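You operate a simulated robot arm through the tools that you are given. There is no shell and no other tool. Be economical: measure what you need, move in short steps, check, and stop when the job is done.

You are at the controls of a simulated robot arm. One attempt, no reset.

TASK
Stop the white test rig and pull the shunt and earth plugs onto the meter bench.
Fine: stop button, breaker off, volts at 2 or less before a plug moves; blue shunt plug first, green earth plug last; the other plugs stay.
Where things are to end (x, y in the base frame): blue plug of the meter bench within 0.06 m of [0.51, 0.78]; green plug of the meter bench within 0.06 m of [0.39, 0.78].

The check looks at the end state, three seconds after you hand in, the way a careful person would. Anything else that was tipped, shoved, dropped, spilled or broken makes it a failure.

THE ROBOT
A 7-joint arm with a two-finger gripper, on a carriage that runs on a rail from [-1.143, -0.003] to [1.237, 0.004] (x, y) and turns from -117 to 215 degrees about z. Base frame: it is fixed where the carriage stands at the start and does not move with it; the origin is on the floor, on the carriage's upright axis, x ahead of it, y to its left, z up; the surface under the hand at the start is at about z = 0.76. Units: m, degrees, N and s.
Its first joint turns from -149.0 to 149.0 degrees. Places, roughly: breaker of the white test rig [0.6, 0.6, 0.9]; handwheel of the white test rig [1.4, 0.7, 1.6]; limit dial of the white test rig [0.8, 0.6, 0.8]; lock lever of the white test rig [1.4, 0.7, 1.5]; range dial of the white test rig [0.7, 0.6, 0.8]; speed dial of the white test rig [0.8, 0.5, 0.8]; start button of the white test rig [0.6, 0.5, 0.8]; top of the meter bench [0.6, 0.9, 0.8]; volts display of the white test rig [0.3, 1.2, 1.4]; zero knob of the white test rig [1.4, 0.7, 1.4]. Payload 2.45 kg.
The tool frame sits at the grasp point between the pads (the TCP): z along the fingers, y along the line on which they close. The tips reach 0.026 m beyond it. The gripper opens to 0.096 m. The gripper's body begins 0.069 m behind the TCP.
Orientation is that of the tool frame in the base frame, as [roll, pitch, yaw] about the fixed x, y, z axes, in that order (R = Rz(yaw) Ry(pitch) Rx(roll)). With the fingers straight down and closing along the base's y, the tool's x points along the base's -x, its y along +y and its z along -z.

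THE INTERFACE
- The arm moves only by the tool servo_tool. Its argument "rows" is a list of rows, each an object of numbers (a shift or turn left out is 0, a gripper value left out holds the last): "tx", "ty", "tz": the shift along the base's x, y, z in m; "ax", "ay", "az": the turn, a rotation vector about the base's x, y, z in degrees; "claw": the gripper command, from -1 (shut) to 1 (fully open), values between in proportion. In form: [{"tx": .., "ty": .., "tz": .., "ax": .., "ay": .., "az": .., "claw": ..}, ...]. A call has 1 to 12 rows; each row is the pose to reach, as a shift and turn from the pose commanded when the call began. Rows are played at 5 a second. More than 0.05 m and 8.6 degrees between two rows, or a gripper value outside its range, and nothing of the call is played. Where a pose cannot be reached the arm comes as near as it can. A force on the tool above 40 N (or 10 N above the force at the start of the call, whichever is more), or a blocked arm, ends the call early, and 0.2 s more pass. Each finger halts on what it meets, pressing with about 43 N; the grip force reading is that of the motor and also rises with nothing between the fingers. The clock runs only during rows and for 0.2 s after the last one: add rows that repeat a pose to give the fingers time. The reply holds the time, the measured pose of the TCP, the force on the tool along the base axes, the opening and the grip force, in the units named above and with some noise, with the torque about the TCP (base axes, N m) and any sound that the robot's microphone picked up.
- Cameras (640 x 400 px; columns grow to the right, rows downward): "scene" is now at [0.0179, 0.2363, 1.5678]; the picture's right is [0.70, -0.71, 0.00], its down [-0.50, -0.50, -0.71] and it looks along [0.50, 0.50, -0.71] (base axes); focal length 248 px, centre (320, 200). "wrist" rides on the gripper at [0.082, 0.003, -0.098] in the tool frame; the picture's right is [-0.04, 1.00, 0.00], its down [-0.73, -0.03, -0.68] and it looks along [-0.68, -0.03, 0.73] (tool axes); focal length 256 px, centre (320, 200).
- camera(camera): a new picture of that camera. No time passes.
- slide_trunk(by): slides the trunk up (or, below 0, down) by that many m; the arm and the scene camera ride with it, the base frame stays. It gives what a move gives, with no picture.
- base_move(legs): drives the robot by 1 to 6 legs, each [ahead, left, turn to the left] in m, m and degrees, along the robot's own axes; the way and the turn of a leg run together, so that a leg with both is an arc; at most 1.5 m and 180 degrees a leg. The arm and the cameras ride along, it lands a little off, and it stops where it bumps. It keeps to its track: a leg is cut to what the track allows. It gives what a move gives.
- turn_head(pan, tilt): turns the head with the scene camera to pan (to the left, within 155 degrees either way) and tilt (down, from -29 to 69), counted from straight ahead of the robot. It gives what a move gives.
- probe_pixels(camera, pixels): for up to 12 pixels [column, row] of the newest picture of that camera ("zoom" is the newest enlarged one), the place [x, y, z] in the base frame of the surface seen there, good to about 0.002 m, but the place of the scene camera against the robot may be out by one fixed shift of up to 0.018 m in any direction. No time passes.
- close_up(camera, box): a new picture of the part [left, top, right, bottom] of that camera's present view, enlarged. No time passes.
- sign_off(): hands the job in; it is judged then, once.

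Go step by step. Measure first, check grasps and placings, and put right what went wrong. The budget is 80 turns and 60 pictures, counting those below and the enlarged ones. Unless the task says otherwise, let go and move clear before handing in, and close with one line.

The tools are called after ">>>" as a command line: name --argument value ..., lists and objects as JSON in quotes. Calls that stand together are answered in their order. servo_tool: Moves the arm, as the interface text tells. Its arguments: {"type":"object","properties":{"rows":{"type":"array","items":{"type":"object","properties":{"tx":{"type":"number"},"ty":{"type":"number"},"tz":{"type":"number"},"ax":{"type":"number"},"ay":{"type":"number"},"az":{"type":"number"},"claw":{"type":"number"}}}}},"required":["rows"]} The other tools are called the same way: slide_trunk (by) slides the trunk up or down; base_move (legs) drives the base; turn_head (pan, tilt) turns the head that bears the scene camera; camera (camera) takes a picture; probe_pixels (camera, pixels) gives the place of the surface under pixels of a picture; close_up (camera, box) takes an enlarged picture of a part of a camera's view; sign_off () hands the job in.

At the start:

```text
clock: 0.0
tool_pos: [0.7179, 0.5647, 1.1615]
tool_rot: [-180.0, 0.0, -180.0]
contact_force: [0.0, -1.0, 0.6]
ft_torque: [-0.03, -0.02, 0.0]
opening: 0.0959
finger_force: 0.1
trunk travel left (down, up): [-0.575, 0.135]
robot x, y, heading: [0.0017, -0.003, 0.1]
head pan, tilt: [44.6, 45.1]
```

scene: 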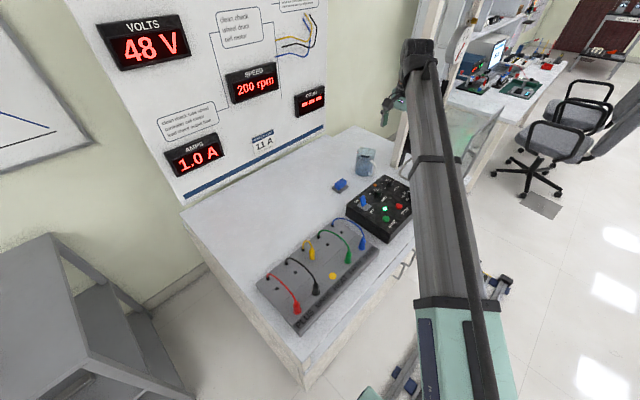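
wrist: 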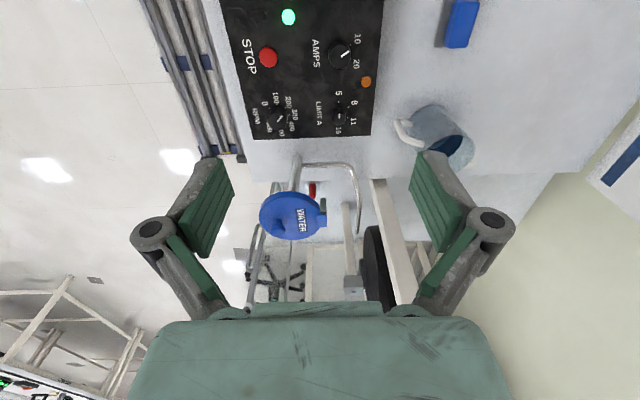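

The volts read 48 V, with the control box near scene (380,205) and the plug board near (310,270). I'll enlarge the scene around both to read the details.

>>> close_up --camera "scene" --box '[240, 160, 420, 340]'

>>> close_up --camera "wrist" --box '[200, 0, 500, 180]'

>>> close_up --camera "scene" --box '[90, 0, 340, 180]'

```text
2.22 times, centred on (330, 250) of scene
```

zoom: 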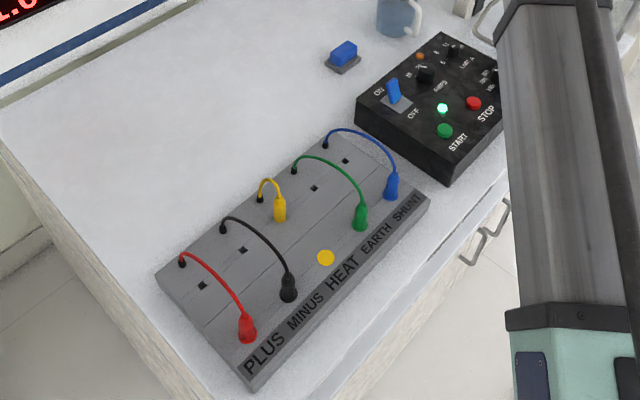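

```text
2.13 times, centred on (350, 90) of wrist
```

zoom: 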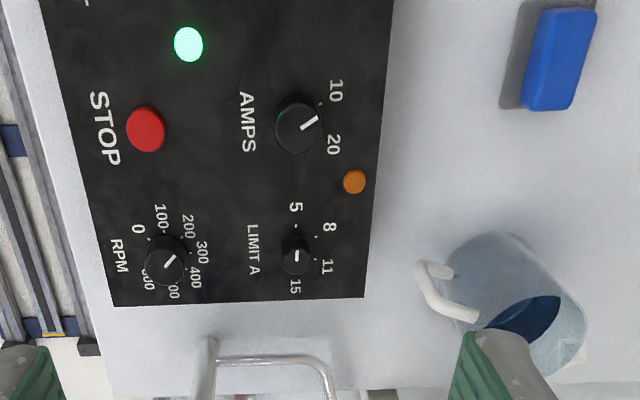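

```text
2.22 times, centred on (215, 90) of scene
```

zoom: 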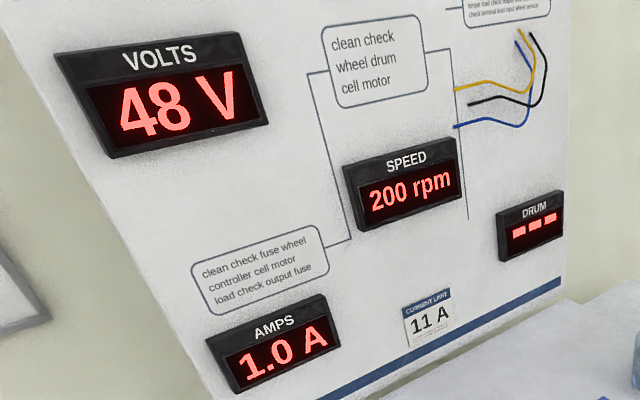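

The first zoom shows STOP red at (474,103), the breaker toggle at (393,92), the blue plug at (391,187) and the green at (360,216). I'll probe the wrist view for the box and retake the zoom to probe the board.

>>> probe_pixels --camera "wrist" --pixels '[[268, 58], [288, 17], [278, 60], [250, 90], [365, 82], [355, 135], [235, 30], [340, 57], [460, 20], [440, 150]]'

>>> close_up --camera "scene" --box '[270, 170, 430, 270]'

```text
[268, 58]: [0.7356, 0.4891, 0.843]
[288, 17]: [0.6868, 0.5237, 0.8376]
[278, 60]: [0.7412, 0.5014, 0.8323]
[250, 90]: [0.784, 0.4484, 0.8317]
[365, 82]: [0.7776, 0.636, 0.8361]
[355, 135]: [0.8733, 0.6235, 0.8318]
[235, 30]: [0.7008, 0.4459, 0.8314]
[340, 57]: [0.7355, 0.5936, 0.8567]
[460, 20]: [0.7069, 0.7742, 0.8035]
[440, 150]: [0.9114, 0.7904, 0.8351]
```

```text
4.00 times, centred on (350, 220) of scene
```

zoom: 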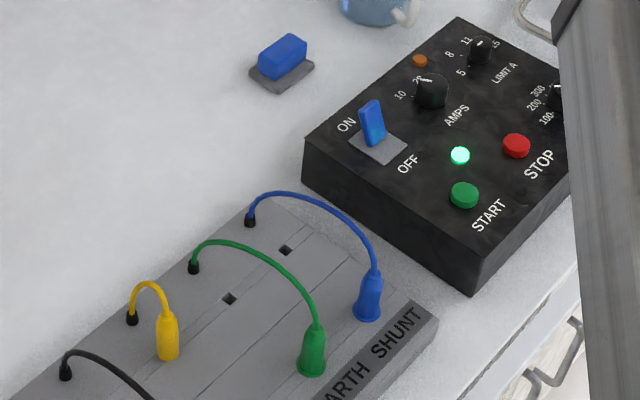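

>>> probe_pixels --camera "zoom" --pixels '[[515, 144], [371, 108], [376, 138], [382, 155], [368, 300], [373, 272], [312, 350], [317, 325], [250, 220], [285, 250], [340, 290], [200, 120]]'

>>> probe_pixels --camera "wrist" --pixels '[[265, 52], [272, 64], [262, 58]]'

```text
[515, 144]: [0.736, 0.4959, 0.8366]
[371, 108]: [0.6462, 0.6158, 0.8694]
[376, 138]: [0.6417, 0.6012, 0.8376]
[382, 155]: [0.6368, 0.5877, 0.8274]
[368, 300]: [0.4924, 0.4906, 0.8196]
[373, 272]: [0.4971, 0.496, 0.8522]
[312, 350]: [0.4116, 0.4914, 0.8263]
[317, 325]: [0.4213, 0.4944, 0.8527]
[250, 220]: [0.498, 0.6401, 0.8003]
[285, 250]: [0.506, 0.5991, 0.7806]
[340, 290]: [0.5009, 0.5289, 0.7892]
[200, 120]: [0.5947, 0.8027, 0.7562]
```

```text
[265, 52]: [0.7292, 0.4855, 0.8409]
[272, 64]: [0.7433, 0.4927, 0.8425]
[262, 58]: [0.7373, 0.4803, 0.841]
```

STOP's top is at (0.736, 0.488, 0.842) from the wrist view. I'll close the gripper and come to about 3 cm above it.

>>> servo_tool --rows '[{"tx": 0.009, "ty": -0.038, "tz": -0.02, "claw": -1}, {"tx": 0.018, "ty": -0.076, "tz": -0.04}, {"tx": 0.018, "ty": -0.076, "tz": -0.085}, {"tx": 0.018, "ty": -0.076, "tz": -0.13}, {"tx": 0.018, "ty": -0.076, "tz": -0.175}, {"tx": 0.018, "ty": -0.076, "tz": -0.22}, {"tx": 0.018, "ty": -0.076, "tz": -0.255}, {"tx": 0.018, "ty": -0.076, "tz": -0.26}]'

>>> camera --camera "wrist"

```text
clock: 1.8
tool_pos: [0.7353, 0.4885, 0.9015]
tool_rot: [179.9, 0.0, -180.0]
contact_force: [0.5, -0.3, 0.9]
ft_torque: [0.02, 0.02, -0.01]
opening: 0.0001
finger_force: 28.5
trunk travel left (down, up): [-0.575, 0.135]
robot x, y, heading: [-0.0003, -0.0003, 0.1]
head pan, tilt: [44.6, 45.1]
```

```text
53 pictures are left
```

wrist: 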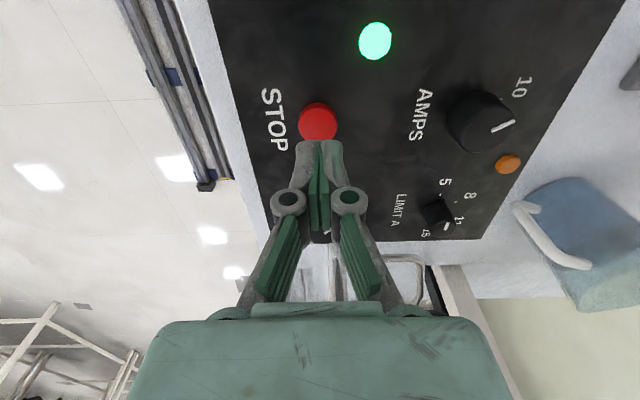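

The fingertips are aligned with the red button at (318,122). I'll press down, then lift.

>>> servo_tool --rows '[{"tz": -0.02}, {"tz": -0.03}, {"tz": -0.034}, {"tz": -0.037}, {"tz": -0.04}, {"tz": -0.043}, {"tz": -0.043}]'

>>> close_up --camera "scene" --box '[90, 0, 450, 225]'

```text
clock: 3.4
tool_pos: [0.7358, 0.4893, 0.8597]
tool_rot: [180.0, 0.0, -180.0]
contact_force: [0.2, -0.7, 5.4]
ft_torque: [-0.02, -0.02, -0.02]
opening: 0.006
finger_force: 28.2
trunk travel left (down, up): [-0.575, 0.135]
robot x, y, heading: [0.0017, -0.0027, 0.1]
head pan, tilt: [44.6, 45.1]
heard: click
```

```text
1.78 times, centred on (270, 112) of scene
```

zoom: 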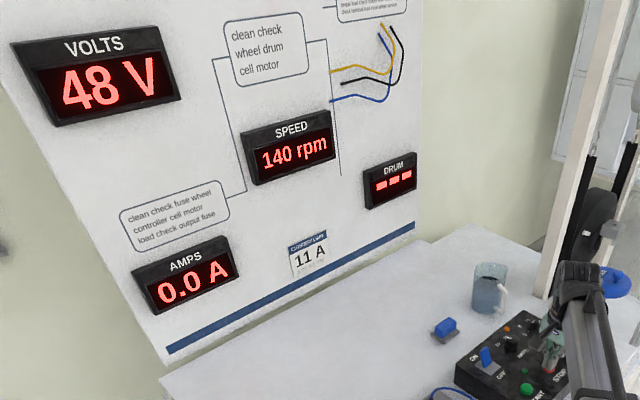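

The click sounded, amps went to 0.0 and the speed is falling. I'll lift and move above and behind the breaker toggle to look.

>>> servo_tool --rows '[{"tz": 0.045}, {"tz": 0.09}, {"tz": 0.11, "ty": 0.035}, {"tz": 0.11, "ty": 0.08, "tx": -0.01}, {"tz": 0.11, "ty": 0.12, "tx": -0.03}, {"tz": 0.11, "ty": 0.155, "tx": -0.05}, {"tz": 0.11, "ty": 0.175, "tx": -0.075}, {"tz": 0.11, "ty": 0.175, "tx": -0.09}, {"tz": 0.11, "ty": 0.175, "tx": -0.09}]'

>>> camera --camera "wrist"

>>> camera --camera "scene"

```text
clock: 5.4
tool_pos: [0.6452, 0.6628, 0.9702]
tool_rot: [-180.0, 0.0, -179.9]
contact_force: [0.5, -0.5, 0.3]
ft_torque: [0.0, -0.02, 0.0]
opening: 0.0
finger_force: 28.4
trunk travel left (down, up): [-0.575, 0.135]
robot x, y, heading: [0.0024, -0.0018, -0.2]
head pan, tilt: [44.6, 45.1]
```

```text
51 pictures are left
```

wrist: 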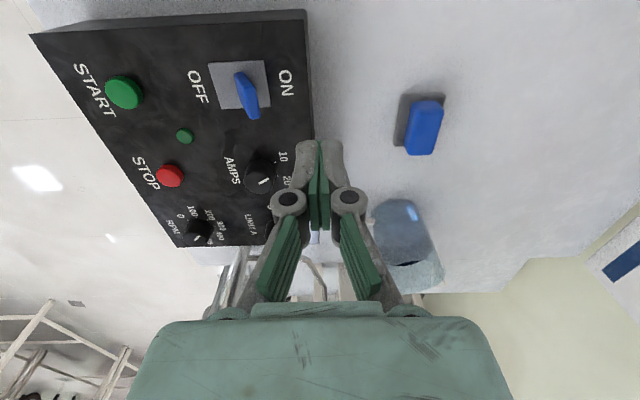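

```text
50 pictures are left
```

scene: 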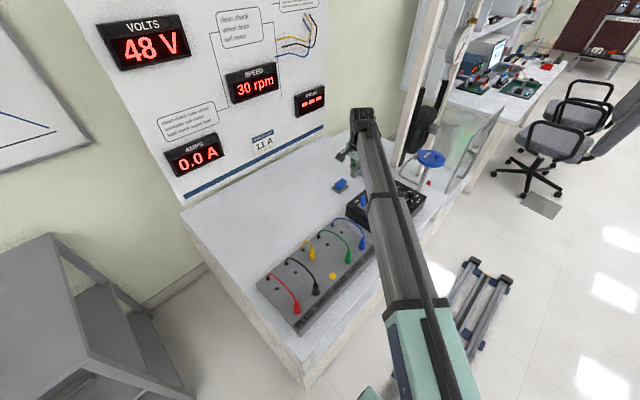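

>>> probe_pixels --camera "wrist" --pixels '[[252, 115], [246, 95], [240, 77], [258, 70], [285, 85], [290, 130], [422, 130], [415, 240], [255, 105]]'

```text
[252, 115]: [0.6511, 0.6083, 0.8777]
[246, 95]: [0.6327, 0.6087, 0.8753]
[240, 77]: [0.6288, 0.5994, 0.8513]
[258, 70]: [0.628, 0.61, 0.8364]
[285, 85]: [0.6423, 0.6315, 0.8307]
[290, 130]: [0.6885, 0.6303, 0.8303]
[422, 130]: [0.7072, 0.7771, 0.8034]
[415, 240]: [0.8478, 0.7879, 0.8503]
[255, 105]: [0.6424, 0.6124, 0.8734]
```

The toggle's top is at (0.641, 0.610, 0.878), leaning to ON (+y). The speed is 30 rpm; I'll descend behind the toggle while it runs down.

>>> servo_tool --rows '[{"tz": -0.04, "tx": -0.003}, {"tz": -0.07, "tx": -0.003}, {"tz": -0.087, "tx": -0.003}, {"tz": -0.087, "tx": -0.003}, {"tz": -0.087, "tx": -0.003}]'

>>> close_up --camera "scene" --box '[90, 0, 450, 225]'

```text
clock: 6.6
tool_pos: [0.6428, 0.6621, 0.8838]
tool_rot: [-179.9, 0.0, -179.9]
contact_force: [-0.1, 0.3, 0.4]
ft_torque: [0.01, -0.03, 0.02]
opening: 0.0
finger_force: 28.9
trunk travel left (down, up): [-0.575, 0.135]
robot x, y, heading: [0.0013, 0.0012, -0.3]
head pan, tilt: [44.6, 45.1]
```

```text
1.78 times, centred on (270, 112) of scene
```

zoom: 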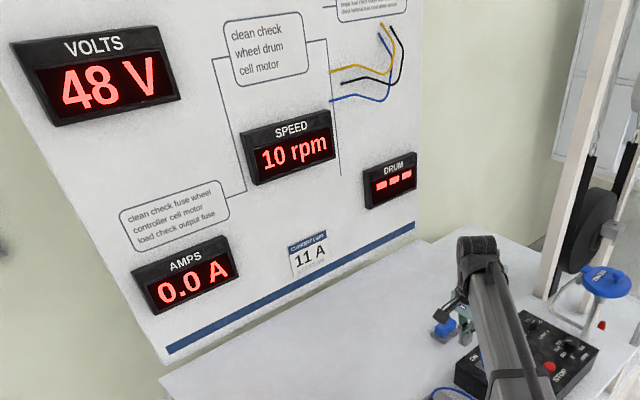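

The speed is 10 rpm, nearly stopped, and the amps are 0. I'll wait about a second and then push the toggle toward OFF (-y).

>>> servo_tool --rows '[{"tz": 0}, {"tz": 0}, {"tz": 0}, {"tz": 0}, {"ty": -0.02}, {"ty": -0.035}, {"ty": -0.045}, {"ty": -0.055}, {"ty": -0.065}, {"ty": -0.073}, {"ty": -0.078}, {"ty": -0.078}]'

>>> close_up --camera "scene" --box '[90, 0, 450, 225]'

>>> camera --camera "wrist"

```text
clock: 9.1
tool_pos: [0.6414, 0.5952, 0.8835]
tool_rot: [179.2, 0.2, -179.7]
contact_force: [1.0, 6.3, 4.8]
ft_torque: [0.07, 0.04, -0.03]
opening: 0.0
finger_force: 28.6
trunk travel left (down, up): [-0.575, 0.135]
robot x, y, heading: [-0.0002, -0.0025, 0.4]
head pan, tilt: [44.6, 45.1]
stopped in row 12: the force on the tool passed its limit at 41 N (the readings are from after the stop); the commanded pose is now the measured one
```

```text
1.78 times, centred on (270, 112) of scene
```

zoom: 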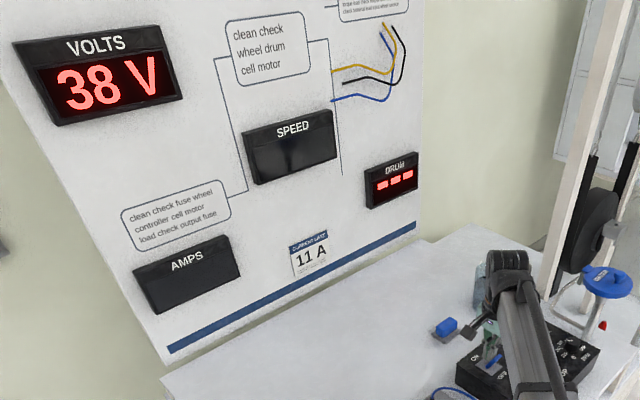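

```text
47 pictures are left
```

wrist: 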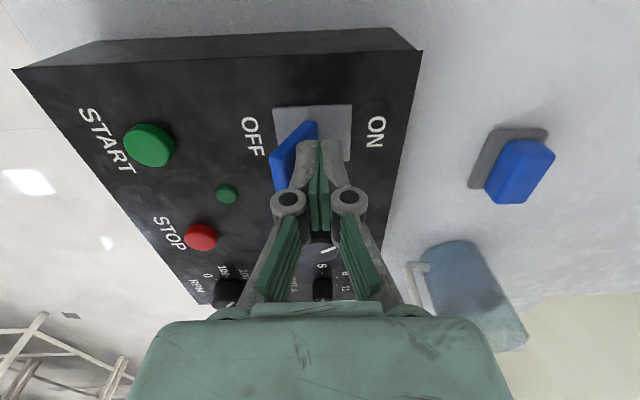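

The breaker is at OFF and the volts are falling (38 V). I'll back off, lift, open the gripper and move to view the plugs.

>>> servo_tool --rows '[{"ty": 0.012, "tz": 0.01}, {"ty": 0.012, "tz": 0.055}, {"ty": 0.012, "tz": 0.1}, {"ty": 0.0, "tz": 0.145}, {"tx": -0.02, "ty": -0.02, "tz": 0.18}, {"tx": -0.06, "ty": -0.045, "tz": 0.19, "claw": 1}, {"tx": -0.1, "ty": -0.07, "tz": 0.2}, {"tx": -0.14, "ty": -0.095, "tz": 0.21}, {"tx": -0.185, "ty": -0.1, "tz": 0.217}, {"tx": -0.22, "ty": -0.105, "tz": 0.217}, {"tx": -0.22, "ty": -0.105, "tz": 0.217}]'

>>> camera --camera "wrist"

>>> camera --camera "scene"

```text
clock: 11.5
tool_pos: [0.4218, 0.4902, 1.1019]
tool_rot: [179.3, 0.3, -179.7]
contact_force: [-0.5, 0.1, 0.6]
ft_torque: [0.01, -0.02, 0.0]
opening: 0.0961
finger_force: 0.2
trunk travel left (down, up): [-0.575, 0.135]
robot x, y, heading: [0.0012, 0.0019, 0.3]
head pan, tilt: [44.6, 45.1]
```

```text
46 pictures are left
```

wrist: 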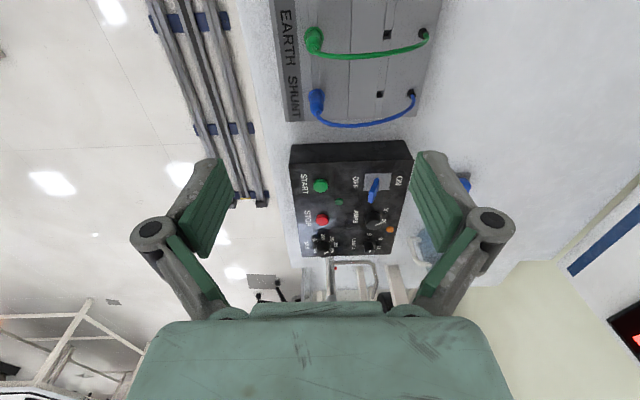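

```text
45 pictures are left
```

scene: 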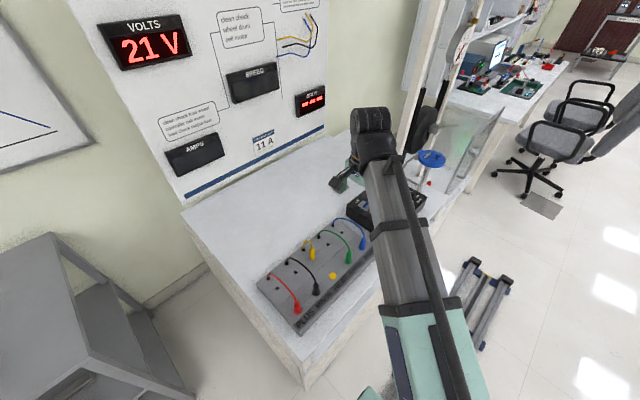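

Volts are at 21 V and falling. The blue plug is at wrist (317,100) and the green at (313,40); I'll take a close-up for measurement.

>>> close_up --camera "wrist" --box '[260, 0, 452, 120]'

>>> probe_pixels --camera "wrist" --pixels '[[317, 93], [317, 100], [318, 109], [313, 37], [312, 47], [333, 105], [345, 90], [290, 85], [420, 60]]'

```text
3.33 times, centred on (356, 60) of wrist
```

zoom: 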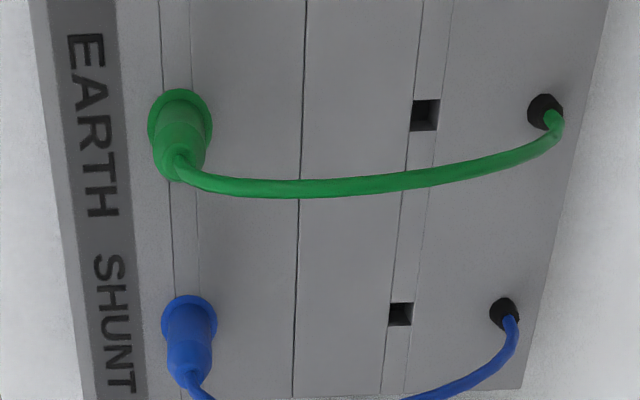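

```text
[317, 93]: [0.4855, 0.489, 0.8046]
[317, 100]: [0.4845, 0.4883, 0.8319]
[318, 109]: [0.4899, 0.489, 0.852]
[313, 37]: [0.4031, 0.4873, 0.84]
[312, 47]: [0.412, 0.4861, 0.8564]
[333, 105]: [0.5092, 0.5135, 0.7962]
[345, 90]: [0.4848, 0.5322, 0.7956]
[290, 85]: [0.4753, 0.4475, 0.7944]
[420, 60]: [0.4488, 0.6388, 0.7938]
```

The blue plug is upright at about (0.490, 0.488), top z≈0.855, its cord running +y. I'll turn the gripper 90° so the fingers close along x, clear of the cord, and come above it half open.

>>> servo_tool --rows '[{"az": 8.5, "claw": 0.3}, {"az": 17}, {"az": 25.5}, {"az": 34, "tx": 0.01}, {"az": 42.5, "tx": 0.02}, {"az": 51, "tx": 0.03, "tz": -0.01}, {"az": 59.5, "tx": 0.04, "tz": -0.03}, {"az": 68, "tx": 0.05, "tz": -0.05}, {"az": 76.5, "tx": 0.06, "tz": -0.07}, {"az": 85, "tx": 0.068, "tz": -0.09}, {"az": 90, "tx": 0.068, "ty": -0.002, "tz": -0.11}, {"az": 90, "tx": 0.068, "ty": -0.002, "tz": -0.11}]'

>>> camera --camera "wrist"

>>> camera --camera "scene"

```text
clock: 14.1
tool_pos: [0.4885, 0.4876, 0.99]
tool_rot: [179.3, 0.1, -89.6]
contact_force: [0.0, -0.6, 0.4]
ft_torque: [0.03, 0.01, -0.02]
opening: 0.0624
finger_force: 0.1
trunk travel left (down, up): [-0.575, 0.135]
robot x, y, heading: [-0.001, -0.0041, 0.1]
head pan, tilt: [44.6, 45.1]
```

```text
43 pictures are left
```

wrist: 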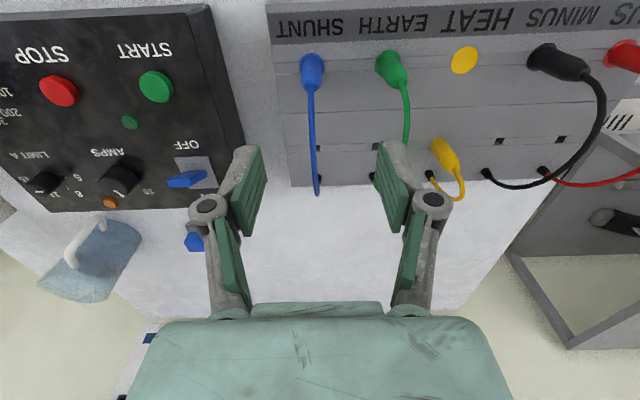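

```text
42 pictures are left
```

scene: 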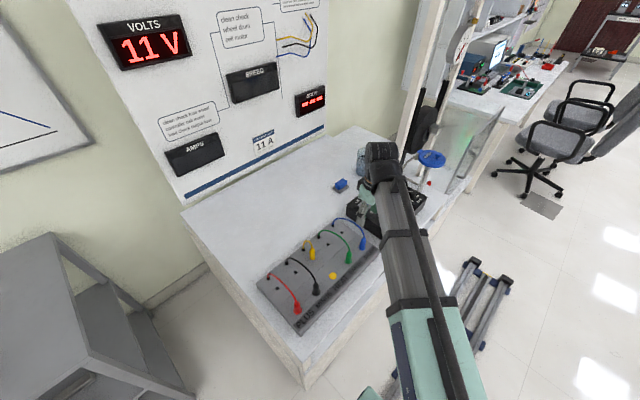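

Volts are at 11 V. The blue plug is at wrist (312,70), between the fingers; I'll probe it while waiting for the volts.

>>> probe_pixels --camera "wrist" --pixels '[[312, 85], [312, 70], [312, 60], [304, 70], [321, 70], [392, 70], [394, 85], [311, 130], [314, 170], [330, 100]]'

>>> servo_tool --rows '[{"tz": 0}, {"tz": 0}, {"tz": 0}, {"tz": 0}, {"tz": 0}, {"tz": 0}, {"tz": 0}, {"tz": 0}, {"tz": 0}, {"tz": 0}, {"tz": 0}, {"tz": 0}]'

>>> servo_tool --rows '[{"tz": 0}, {"tz": 0}, {"tz": 0}, {"tz": 0}, {"tz": 0}, {"tz": 0}, {"tz": 0}, {"tz": 0}, {"tz": 0}, {"tz": 0}, {"tz": 0}, {"tz": 0}]'

>>> close_up --camera "scene" --box '[90, 0, 450, 225]'

```text
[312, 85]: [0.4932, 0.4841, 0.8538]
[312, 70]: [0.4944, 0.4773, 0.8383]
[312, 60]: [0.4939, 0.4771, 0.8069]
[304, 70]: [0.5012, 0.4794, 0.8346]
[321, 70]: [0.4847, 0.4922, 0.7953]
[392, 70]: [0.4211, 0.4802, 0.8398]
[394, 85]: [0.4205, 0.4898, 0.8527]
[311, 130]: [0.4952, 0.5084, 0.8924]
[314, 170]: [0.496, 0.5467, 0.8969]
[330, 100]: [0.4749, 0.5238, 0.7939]
```

```text
clock: 16.7
tool_pos: [0.4891, 0.4861, 0.991]
tool_rot: [179.2, 0.1, -89.7]
contact_force: [1.2, 0.3, 0.0]
ft_torque: [0.03, -0.02, 0.02]
opening: 0.0622
finger_force: 0.0
trunk travel left (down, up): [-0.575, 0.135]
robot x, y, heading: [0.0032, -0.0024, 0.2]
head pan, tilt: [44.6, 45.1]
```

```text
clock: 19.3
tool_pos: [0.4887, 0.4869, 0.9904]
tool_rot: [179.3, 0.2, -89.7]
contact_force: [-0.4, -0.4, -0.4]
ft_torque: [-0.03, 0.01, -0.01]
opening: 0.0625
finger_force: 0.1
trunk travel left (down, up): [-0.575, 0.135]
robot x, y, heading: [0.0003, -0.0017, 0.2]
head pan, tilt: [44.6, 45.1]
```

```text
1.78 times, centred on (270, 112) of scene
```

zoom: 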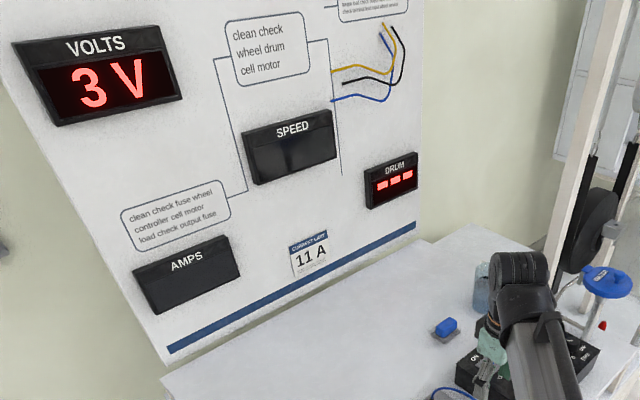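

Volts are at 3 V; I'll wait another 5 seconds or so. The plug's axis is at (0.4935, 0.488).

>>> servo_tool --rows '[{"tz": 0}, {"tz": 0}, {"tz": 0}, {"tz": 0}, {"tz": 0}, {"tz": 0}, {"tz": 0}, {"tz": 0}, {"tz": 0}, {"tz": 0}, {"tz": 0}, {"tx": 0.0045, "ty": 0.001}]'

>>> servo_tool --rows '[{"tz": 0}, {"tz": 0}, {"tz": 0}, {"tz": 0}, {"tz": 0}, {"tz": 0}, {"tz": 0}, {"tz": 0}, {"tz": 0}, {"tz": 0}, {"tz": 0}, {"tz": 0}]'

>>> close_up --camera "scene" --box '[90, 0, 450, 225]'

```text
clock: 21.9
tool_pos: [0.4936, 0.488, 0.9906]
tool_rot: [179.2, 0.1, -89.7]
contact_force: [0.6, 0.3, 0.4]
ft_torque: [-0.01, 0.02, 0.0]
opening: 0.0623
finger_force: 0.1
trunk travel left (down, up): [-0.575, 0.135]
robot x, y, heading: [-0.0005, -0.0004, 0.3]
head pan, tilt: [44.6, 45.1]
```

```text
clock: 24.5
tool_pos: [0.4931, 0.4882, 0.9905]
tool_rot: [179.3, 0.2, -89.7]
contact_force: [0.1, -0.1, -1.8]
ft_torque: [0.02, -0.05, -0.01]
opening: 0.0623
finger_force: 0.0
trunk travel left (down, up): [-0.575, 0.135]
robot x, y, heading: [-0.0015, -0.0005, 0.1]
head pan, tilt: [44.6, 45.1]
```

```text
1.78 times, centred on (270, 112) of scene
```

zoom: 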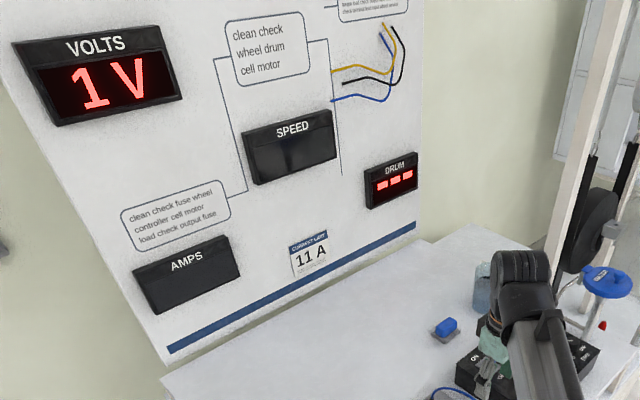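

Volts are at 1 V. I'll go down over the blue plug (TCP z≈0.836), without gripping yet.

>>> servo_tool --rows '[{"tz": -0.04}, {"tz": -0.08}, {"tz": -0.11}, {"tz": -0.13}, {"tz": -0.145}, {"tz": -0.155}, {"tz": -0.155}]'

>>> camera --camera "wrist"

```text
clock: 26.1
tool_pos: [0.4928, 0.4879, 0.8329]
tool_rot: [179.4, 0.2, -89.7]
contact_force: [-1.6, 0.8, 0.2]
ft_torque: [0.0, -0.02, -0.02]
opening: 0.0623
finger_force: 0.0
trunk travel left (down, up): [-0.575, 0.135]
robot x, y, heading: [-0.002, -0.0012, 0.3]
head pan, tilt: [44.6, 45.1]
```

```text
39 pictures are left
```

wrist: 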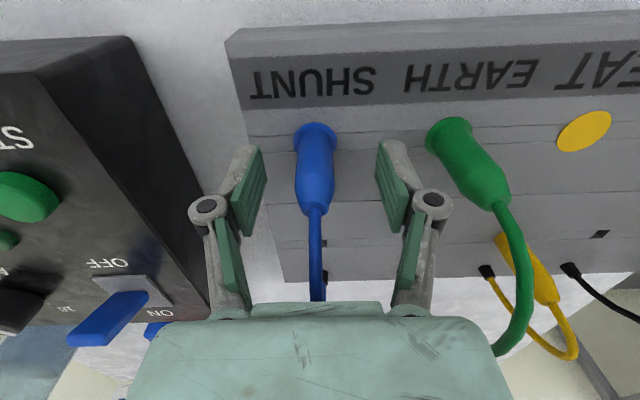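

The blue plug (315,165) is centred between the pads. I'll close on it.

>>> servo_tool --rows '[{"claw": -0.2}, {"claw": -1}, {"claw": -1}, {"claw": -1}]'

```text
clock: 27.1
tool_pos: [0.4942, 0.488, 0.8339]
tool_rot: [179.3, 0.1, -89.7]
contact_force: [6.6, 0.5, 0.6]
ft_torque: [-0.02, -0.24, -0.02]
opening: 0.0181
finger_force: 42.8
trunk travel left (down, up): [-0.575, 0.135]
robot x, y, heading: [-0.0022, 0.0024, 0.2]
head pan, tilt: [44.6, 45.1]
```

The grip is firm at 18 mm. I'll pull straight up slowly.

>>> servo_tool --rows '[{"tz": 0.004}, {"tz": 0.008}, {"tz": 0.014}, {"tz": 0.02}, {"tz": 0.028}, {"tz": 0.036}, {"tz": 0.045}, {"tz": 0.055}, {"tz": 0.06}]'

>>> camera --camera "wrist"

```text
clock: 29.1
tool_pos: [0.4951, 0.4894, 0.8957]
tool_rot: [179.2, 0.1, -89.6]
contact_force: [0.4, 0.0, -0.5]
ft_torque: [0.04, -0.04, -0.02]
opening: 0.0183
finger_force: 43.1
trunk travel left (down, up): [-0.575, 0.135]
robot x, y, heading: [0.0006, 0.0033, 0.1]
head pan, tilt: [44.6, 45.1]
```

```text
38 pictures are left
```

wrist: 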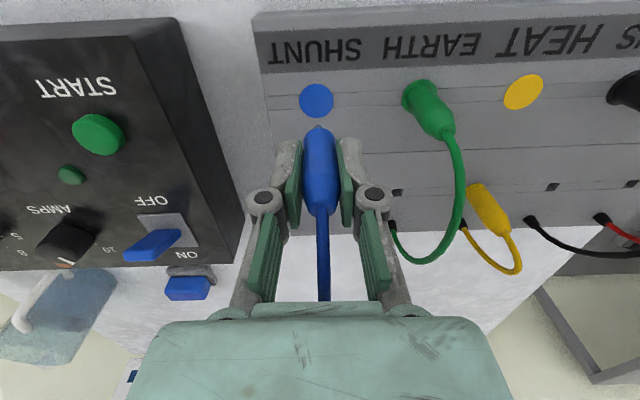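

The blue plug is out in the fingers, its socket disc showing at (316,100). I'll lift a little more and carry it to (0.51, 0.78).

>>> servo_tool --rows '[{"tz": 0.03}, {"tz": 0.04, "ty": 0.03, "tx": 0.003}, {"tz": 0.04, "ty": 0.07, "tx": 0.006}, {"tz": 0.04, "ty": 0.11, "tx": 0.009}, {"tz": 0.04, "ty": 0.15, "tx": 0.012}, {"tz": 0.04, "ty": 0.19, "tx": 0.015}, {"tz": 0.03, "ty": 0.23, "tx": 0.017}, {"tz": 0.01, "ty": 0.265, "tx": 0.017}, {"tz": -0.02, "ty": 0.291, "tx": 0.017}, {"tz": -0.05, "ty": 0.291, "tx": 0.017}, {"tz": -0.06, "ty": 0.291, "tx": 0.017}]'

>>> camera --camera "wrist"

>>> camera --camera "scene"

```text
clock: 31.5
tool_pos: [0.5118, 0.7809, 0.8336]
tool_rot: [179.3, 0.2, -89.6]
contact_force: [-0.1, 0.3, -0.5]
ft_torque: [0.01, 0.02, -0.06]
opening: 0.0183
finger_force: 42.7
trunk travel left (down, up): [-0.575, 0.135]
robot x, y, heading: [0.0022, -0.0016, 0.4]
head pan, tilt: [44.6, 45.1]
```

```text
37 pictures are left
```

wrist: 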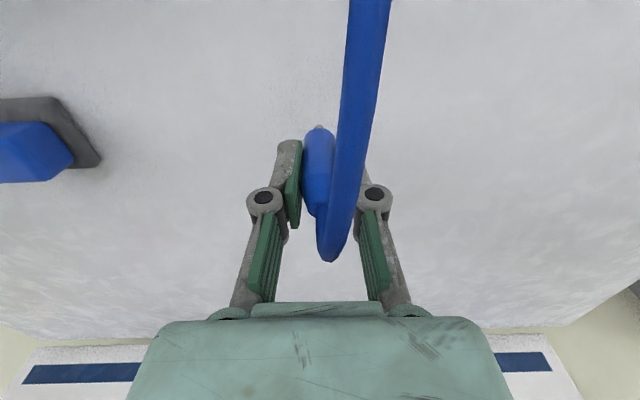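

```text
36 pictures are left
```

scene: 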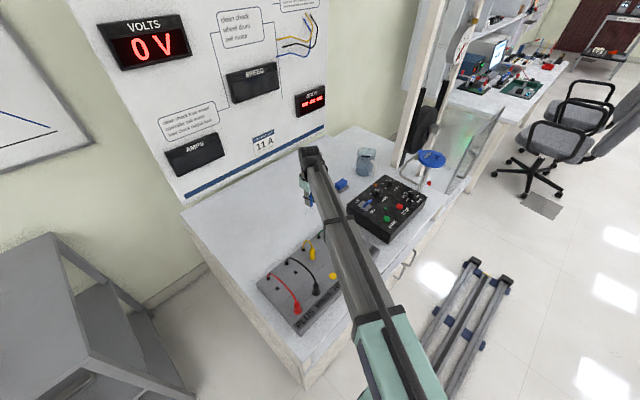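

The plug hangs over the target and the path is clear. I'll lower it gently toward the bench (z≈0.76).

>>> servo_tool --rows '[{"tz": -0.01}, {"tz": -0.016}, {"tz": -0.02}, {"tz": -0.024}, {"tz": -0.028}, {"tz": -0.031}, {"tz": -0.031}]'

>>> close_up --camera "wrist" --box '[220, 60, 420, 185]'

```text
clock: 33.1
tool_pos: [0.5114, 0.7774, 0.8064]
tool_rot: [179.4, 0.4, -89.7]
contact_force: [7.0, 2.0, 35.7]
ft_torque: [0.1, -0.4, 0.02]
opening: 0.0183
finger_force: 42.8
trunk travel left (down, up): [-0.575, 0.135]
robot x, y, heading: [0.0006, -0.0016, 0.5]
head pan, tilt: [44.6, 45.1]
```

```text
3.20 times, centred on (320, 122) of wrist
```

zoom: 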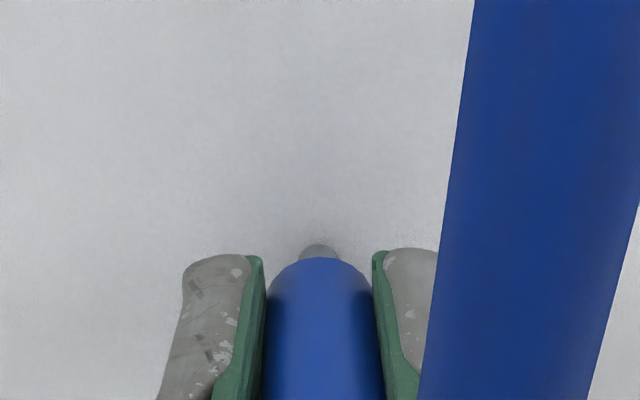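

The pin touches the bench with 36 N. I'll ease up slightly, open, and lift straight away.

>>> servo_tool --rows '[{"tz": 0.003}, {"tz": 0.003}, {"tz": 0.003, "claw": -0.3}, {"tz": 0.003, "claw": 0.2}, {"tz": 0.003, "claw": 0.2}, {"tz": 0.003, "claw": 0.2}]'

>>> camera --camera "wrist"

```text
clock: 34.5
tool_pos: [0.5115, 0.7798, 0.8058]
tool_rot: [179.3, 0.2, -89.6]
contact_force: [-0.5, -0.6, -0.2]
ft_torque: [0.01, 0.03, -0.01]
opening: 0.0577
finger_force: 0.1
trunk travel left (down, up): [-0.575, 0.135]
robot x, y, heading: [0.0017, -0.0016, 0.1]
head pan, tilt: [44.6, 45.1]
```

```text
34 pictures are left
```

wrist: 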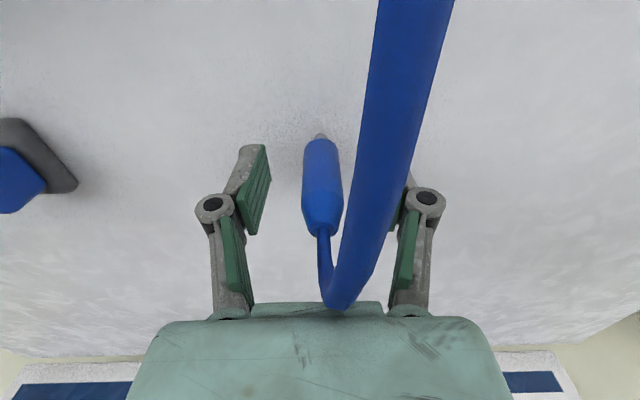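

The plug stands free between the open fingers. I'll lift straight up and check.

>>> servo_tool --rows '[{"tz": 0.02}, {"tz": 0.05}, {"tz": 0.09}, {"tz": 0.13}, {"tz": 0.17}, {"tz": 0.2}, {"tz": 0.2}]'

>>> camera --camera "wrist"

>>> camera --camera "scene"

```text
clock: 36.1
tool_pos: [0.5116, 0.7784, 1.0055]
tool_rot: [179.4, 0.1, -89.6]
contact_force: [0.3, -0.4, -0.9]
ft_torque: [0.04, 0.01, 0.0]
opening: 0.0578
finger_force: 0.1
trunk travel left (down, up): [-0.575, 0.135]
robot x, y, heading: [-0.0001, -0.0001, 0.4]
head pan, tilt: [44.6, 45.1]
```

```text
33 pictures are left
```

wrist: 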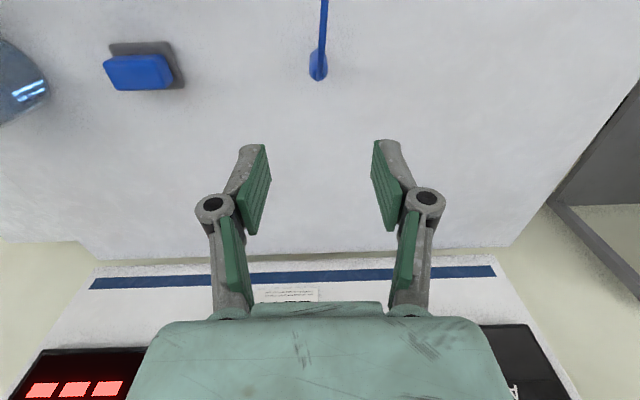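

```text
32 pictures are left
```

scene: 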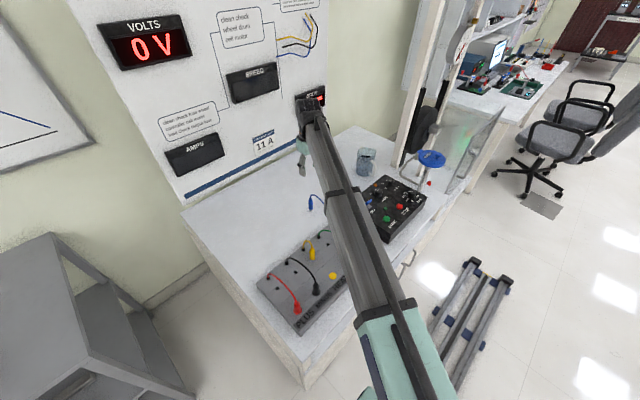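

Blue stands at its target with the volts at 0. Now I'll go above the green plug, about (0.419, 0.488).

>>> servo_tool --rows '[{"tx": -0.015, "ty": -0.04}, {"tx": -0.03, "ty": -0.085}, {"tx": -0.045, "ty": -0.13}, {"tx": -0.06, "ty": -0.17}, {"tx": -0.075, "ty": -0.21}, {"tx": -0.09, "ty": -0.25}, {"tx": -0.093, "ty": -0.28, "tz": -0.005}, {"tx": -0.093, "ty": -0.29, "tz": -0.015}, {"tx": -0.093, "ty": -0.29, "tz": -0.015}]'

>>> camera --camera "wrist"

>>> camera --camera "scene"

```text
clock: 38.1
tool_pos: [0.4184, 0.4899, 0.9901]
tool_rot: [179.3, 0.2, -89.7]
contact_force: [-0.1, -0.1, -0.1]
ft_torque: [-0.03, 0.02, -0.02]
opening: 0.0575
finger_force: 0.2
trunk travel left (down, up): [-0.575, 0.135]
robot x, y, heading: [0.002, 0.0015, 0.0]
head pan, tilt: [44.6, 45.1]
```

```text
31 pictures are left
```

wrist: 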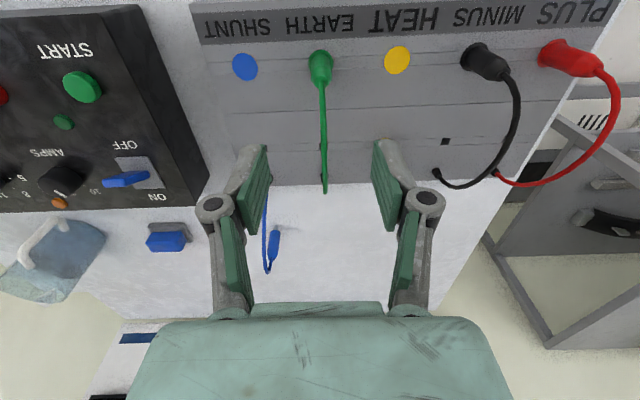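

```text
30 pictures are left
```

scene: 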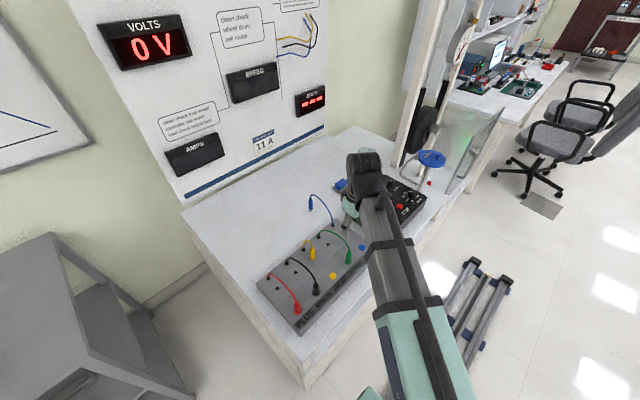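

The green plug is at wrist (320,68). I'll probe it, the yellow plug and the blue plug.

>>> probe_pixels --camera "wrist" --pixels '[[320, 80], [320, 70], [312, 68], [328, 68], [323, 120], [324, 160], [275, 240], [275, 230]]'

>>> close_up --camera "scene" --box '[250, 180, 410, 280]'

```text
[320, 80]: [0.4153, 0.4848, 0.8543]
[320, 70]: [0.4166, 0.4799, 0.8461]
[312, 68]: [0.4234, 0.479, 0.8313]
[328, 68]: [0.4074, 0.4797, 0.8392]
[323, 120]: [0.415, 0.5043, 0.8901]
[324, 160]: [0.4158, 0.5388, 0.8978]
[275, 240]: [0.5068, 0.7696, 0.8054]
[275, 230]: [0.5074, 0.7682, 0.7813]
```

```text
4.00 times, centred on (330, 230) of scene
```

zoom: 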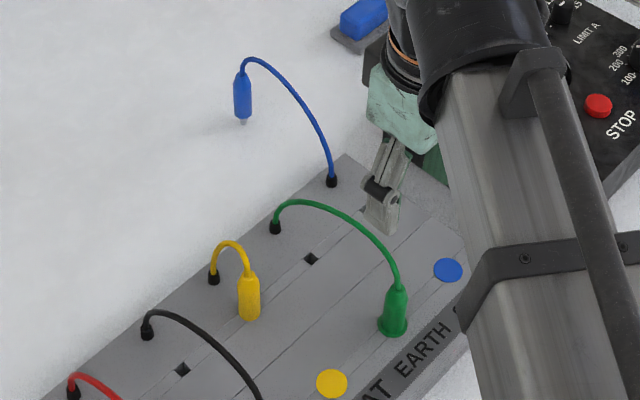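

Green's axis is at (0.4155, 0.489), and blue stands at (0.507, 0.77). I'll go down over green and then close.

>>> servo_tool --rows '[{"tz": -0.04, "tx": -0.003}, {"tz": -0.08, "tx": -0.003}, {"tz": -0.11, "tx": -0.003}, {"tz": -0.13, "tx": -0.003}, {"tz": -0.145, "tx": -0.003}, {"tz": -0.156, "tx": -0.003}, {"tz": -0.156, "tx": -0.003}, {"tz": -0.156, "tx": -0.003, "claw": -0.2}, {"tz": -0.156, "tx": -0.003, "claw": -1}, {"tz": -0.156, "tx": -0.003}, {"tz": -0.156, "tx": -0.003}]'

>>> camera --camera "wrist"

```text
clock: 40.5
tool_pos: [0.4147, 0.4894, 0.8353]
tool_rot: [179.3, 0.2, -89.8]
contact_force: [-0.1, -0.1, 0.0]
ft_torque: [0.03, -0.06, 0.04]
opening: 0.0183
finger_force: 43.1
trunk travel left (down, up): [-0.575, 0.135]
robot x, y, heading: [0.0013, 0.0008, 0.1]
head pan, tilt: [44.6, 45.1]
```

```text
28 pictures are left
```

wrist: 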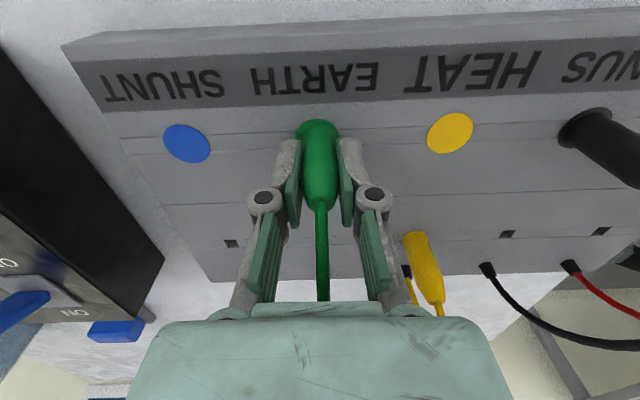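

Green is gripped at 18 mm. I'll pull up, then carry it to (0.39, 0.78).

>>> servo_tool --rows '[{"tz": 0.004}, {"tz": 0.008}, {"tz": 0.014}, {"tz": 0.02}, {"tz": 0.028}, {"tz": 0.036}, {"tz": 0.05}, {"tz": 0.07}, {"tz": 0.09}, {"tz": 0.1}]'

>>> servo_tool --rows '[{"ty": 0.03}, {"ty": 0.07}, {"ty": 0.11, "tx": -0.003}, {"ty": 0.15, "tx": -0.009}, {"ty": 0.19, "tx": -0.015}, {"tz": -0.01, "ty": 0.23, "tx": -0.02}, {"tz": -0.03, "ty": 0.265, "tx": -0.025}, {"tz": -0.06, "ty": 0.291, "tx": -0.025}, {"tz": -0.09, "ty": 0.291, "tx": -0.025}, {"tz": -0.105, "ty": 0.291, "tx": -0.025}, {"tz": -0.105, "ty": 0.291, "tx": -0.025}]'

>>> camera --camera "wrist"

>>> camera --camera "scene"

```text
clock: 42.7
tool_pos: [0.4149, 0.4864, 0.9362]
tool_rot: [179.3, 0.1, -89.7]
contact_force: [0.3, 0.0, -0.3]
ft_torque: [0.0, -0.01, 0.01]
opening: 0.0184
finger_force: 42.6
trunk travel left (down, up): [-0.575, 0.135]
robot x, y, heading: [0.0005, -0.0009, 0.1]
head pan, tilt: [44.6, 45.1]
```

```text
clock: 45.1
tool_pos: [0.388, 0.7808, 0.8315]
tool_rot: [179.3, 0.1, -89.7]
contact_force: [1.1, -1.3, -0.6]
ft_torque: [0.01, 0.0, 0.01]
opening: 0.0184
finger_force: 42.8
trunk travel left (down, up): [-0.575, 0.135]
robot x, y, heading: [0.0012, -0.0013, 0.1]
head pan, tilt: [44.6, 45.1]
```

```text
27 pictures are left
```

wrist: 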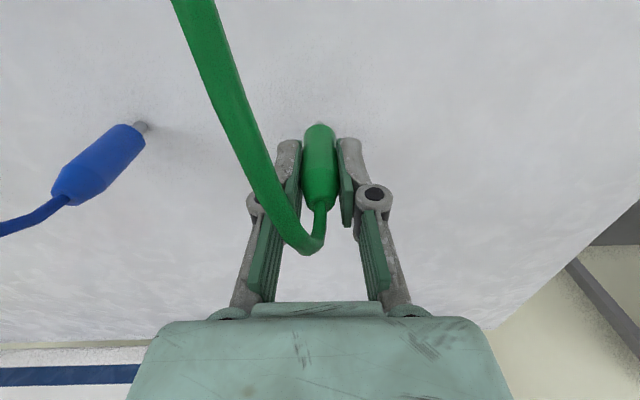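

```text
26 pictures are left
```

scene: 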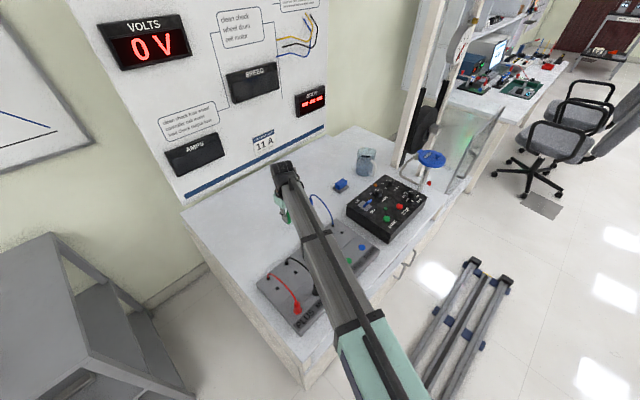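

Green hangs over its target and blue still stands beside it. I'll lower to about 0.807, release and lift.

>>> servo_tool --rows '[{"tz": -0.012}, {"tz": -0.018}, {"tz": -0.022}, {"tz": -0.025}, {"tz": -0.025}, {"tz": -0.025, "claw": -0.3}, {"tz": -0.025, "claw": 0.2}, {"tz": -0.025}, {"tz": -0.025}, {"tz": -0.025}]'

>>> camera --camera "wrist"

```text
clock: 47.3
tool_pos: [0.3907, 0.7795, 0.8055]
tool_rot: [179.3, 0.2, -89.8]
contact_force: [0.0, 0.8, 0.2]
ft_torque: [0.02, 0.01, -0.05]
opening: 0.0576
finger_force: 0.0
trunk travel left (down, up): [-0.575, 0.135]
robot x, y, heading: [-0.0018, -0.0017, 0.1]
head pan, tilt: [44.6, 45.1]
```

```text
25 pictures are left
```

wrist: 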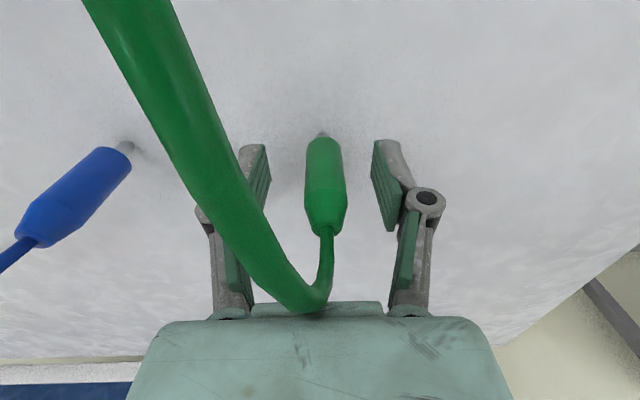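

Green stands free between the pads. I'll lift straight up, then move aside for a final check.

>>> servo_tool --rows '[{"tz": 0.02}, {"tz": 0.05}, {"tz": 0.09}, {"tz": 0.13}, {"tz": 0.17}, {"tz": 0.21}, {"tz": 0.25}, {"tz": 0.25, "ty": -0.04}, {"tz": 0.25, "ty": -0.085}, {"tz": 0.25, "ty": -0.13}, {"tz": 0.25, "ty": -0.17}, {"tz": 0.25, "ty": -0.17}]'

>>> camera --camera "wrist"

>>> camera --camera "scene"

```text
clock: 49.9
tool_pos: [0.3874, 0.6108, 1.0551]
tool_rot: [179.3, 0.2, -89.6]
contact_force: [0.0, -0.5, -0.1]
ft_torque: [0.0, 0.0, 0.02]
opening: 0.0577
finger_force: 0.0
trunk travel left (down, up): [-0.575, 0.135]
robot x, y, heading: [-0.0003, -0.0001, -0.0]
head pan, tilt: [44.6, 45.1]
```

```text
24 pictures are left
```

wrist: 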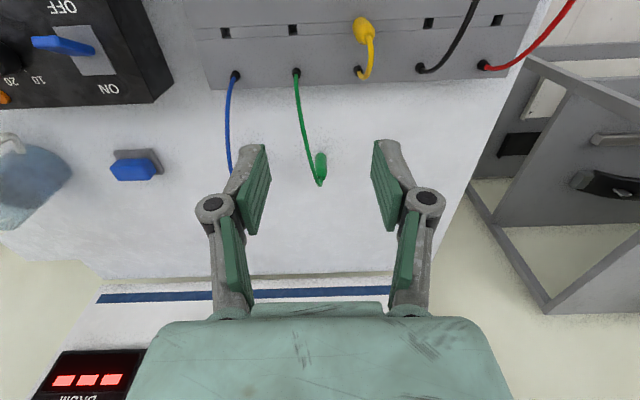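

```text
23 pictures are left
```

scene: 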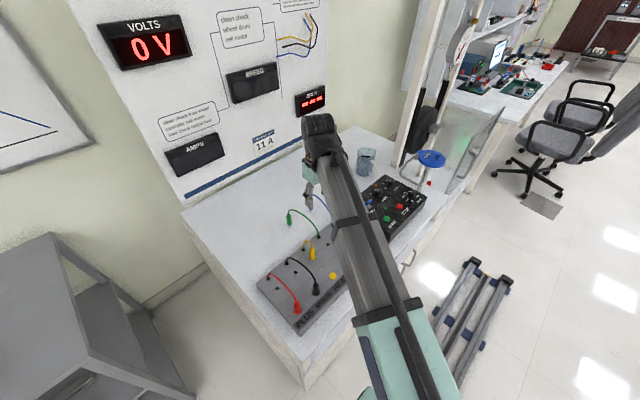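

Green stands in place at (321,165), but blue is hidden by the finger. I'll retreat more for a clear final look.

>>> servo_tool --rows '[{"tz": 0.03, "tx": 0.04}, {"tz": 0.06, "tx": 0.08}, {"tz": 0.08, "tx": 0.12}, {"tz": 0.08, "tx": 0.16, "ty": -0.02}, {"tz": 0.08, "tx": 0.2, "ty": -0.04}, {"tz": 0.08, "tx": 0.24, "ty": -0.06}, {"tz": 0.08, "tx": 0.28, "ty": -0.08}, {"tz": 0.08, "tx": 0.28, "ty": -0.08}]'

>>> close_up --camera "scene" --box '[240, 160, 432, 280]'

```text
clock: 51.7
tool_pos: [0.6727, 0.5283, 1.1349]
tool_rot: [179.3, 0.1, -89.8]
contact_force: [0.4, 0.4, -0.6]
ft_torque: [0.02, 0.02, -0.03]
opening: 0.0579
finger_force: 0.0
trunk travel left (down, up): [-0.575, 0.135]
robot x, y, heading: [0.0038, 0.0017, 0.3]
head pan, tilt: [44.6, 45.1]
```

```text
3.33 times, centred on (336, 220) of scene
```

zoom: 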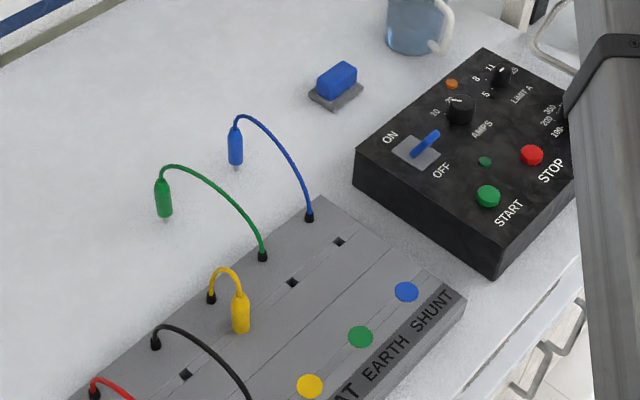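

>>> probe_pixels --camera "zoom" --pixels '[[236, 155], [164, 205], [237, 172], [165, 222]]'

```text
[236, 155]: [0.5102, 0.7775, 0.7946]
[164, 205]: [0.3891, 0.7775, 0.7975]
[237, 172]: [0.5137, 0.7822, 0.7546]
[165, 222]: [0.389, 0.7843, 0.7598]
```

Blue reads (0.51, 0.78) and green (0.39, 0.78), both on the bench. The breaker is off, the volts are at 0 and the other plugs have not moved, so I'm handing in.

>>> sign_off

```text
The job is handed in.
```

The rig is stopped with the breaker off. At 1 V I pulled the blue shunt plug, then the green earth plug at 0 V, and both now stand on the meter bench at their targets; the other plugs stayed in place.
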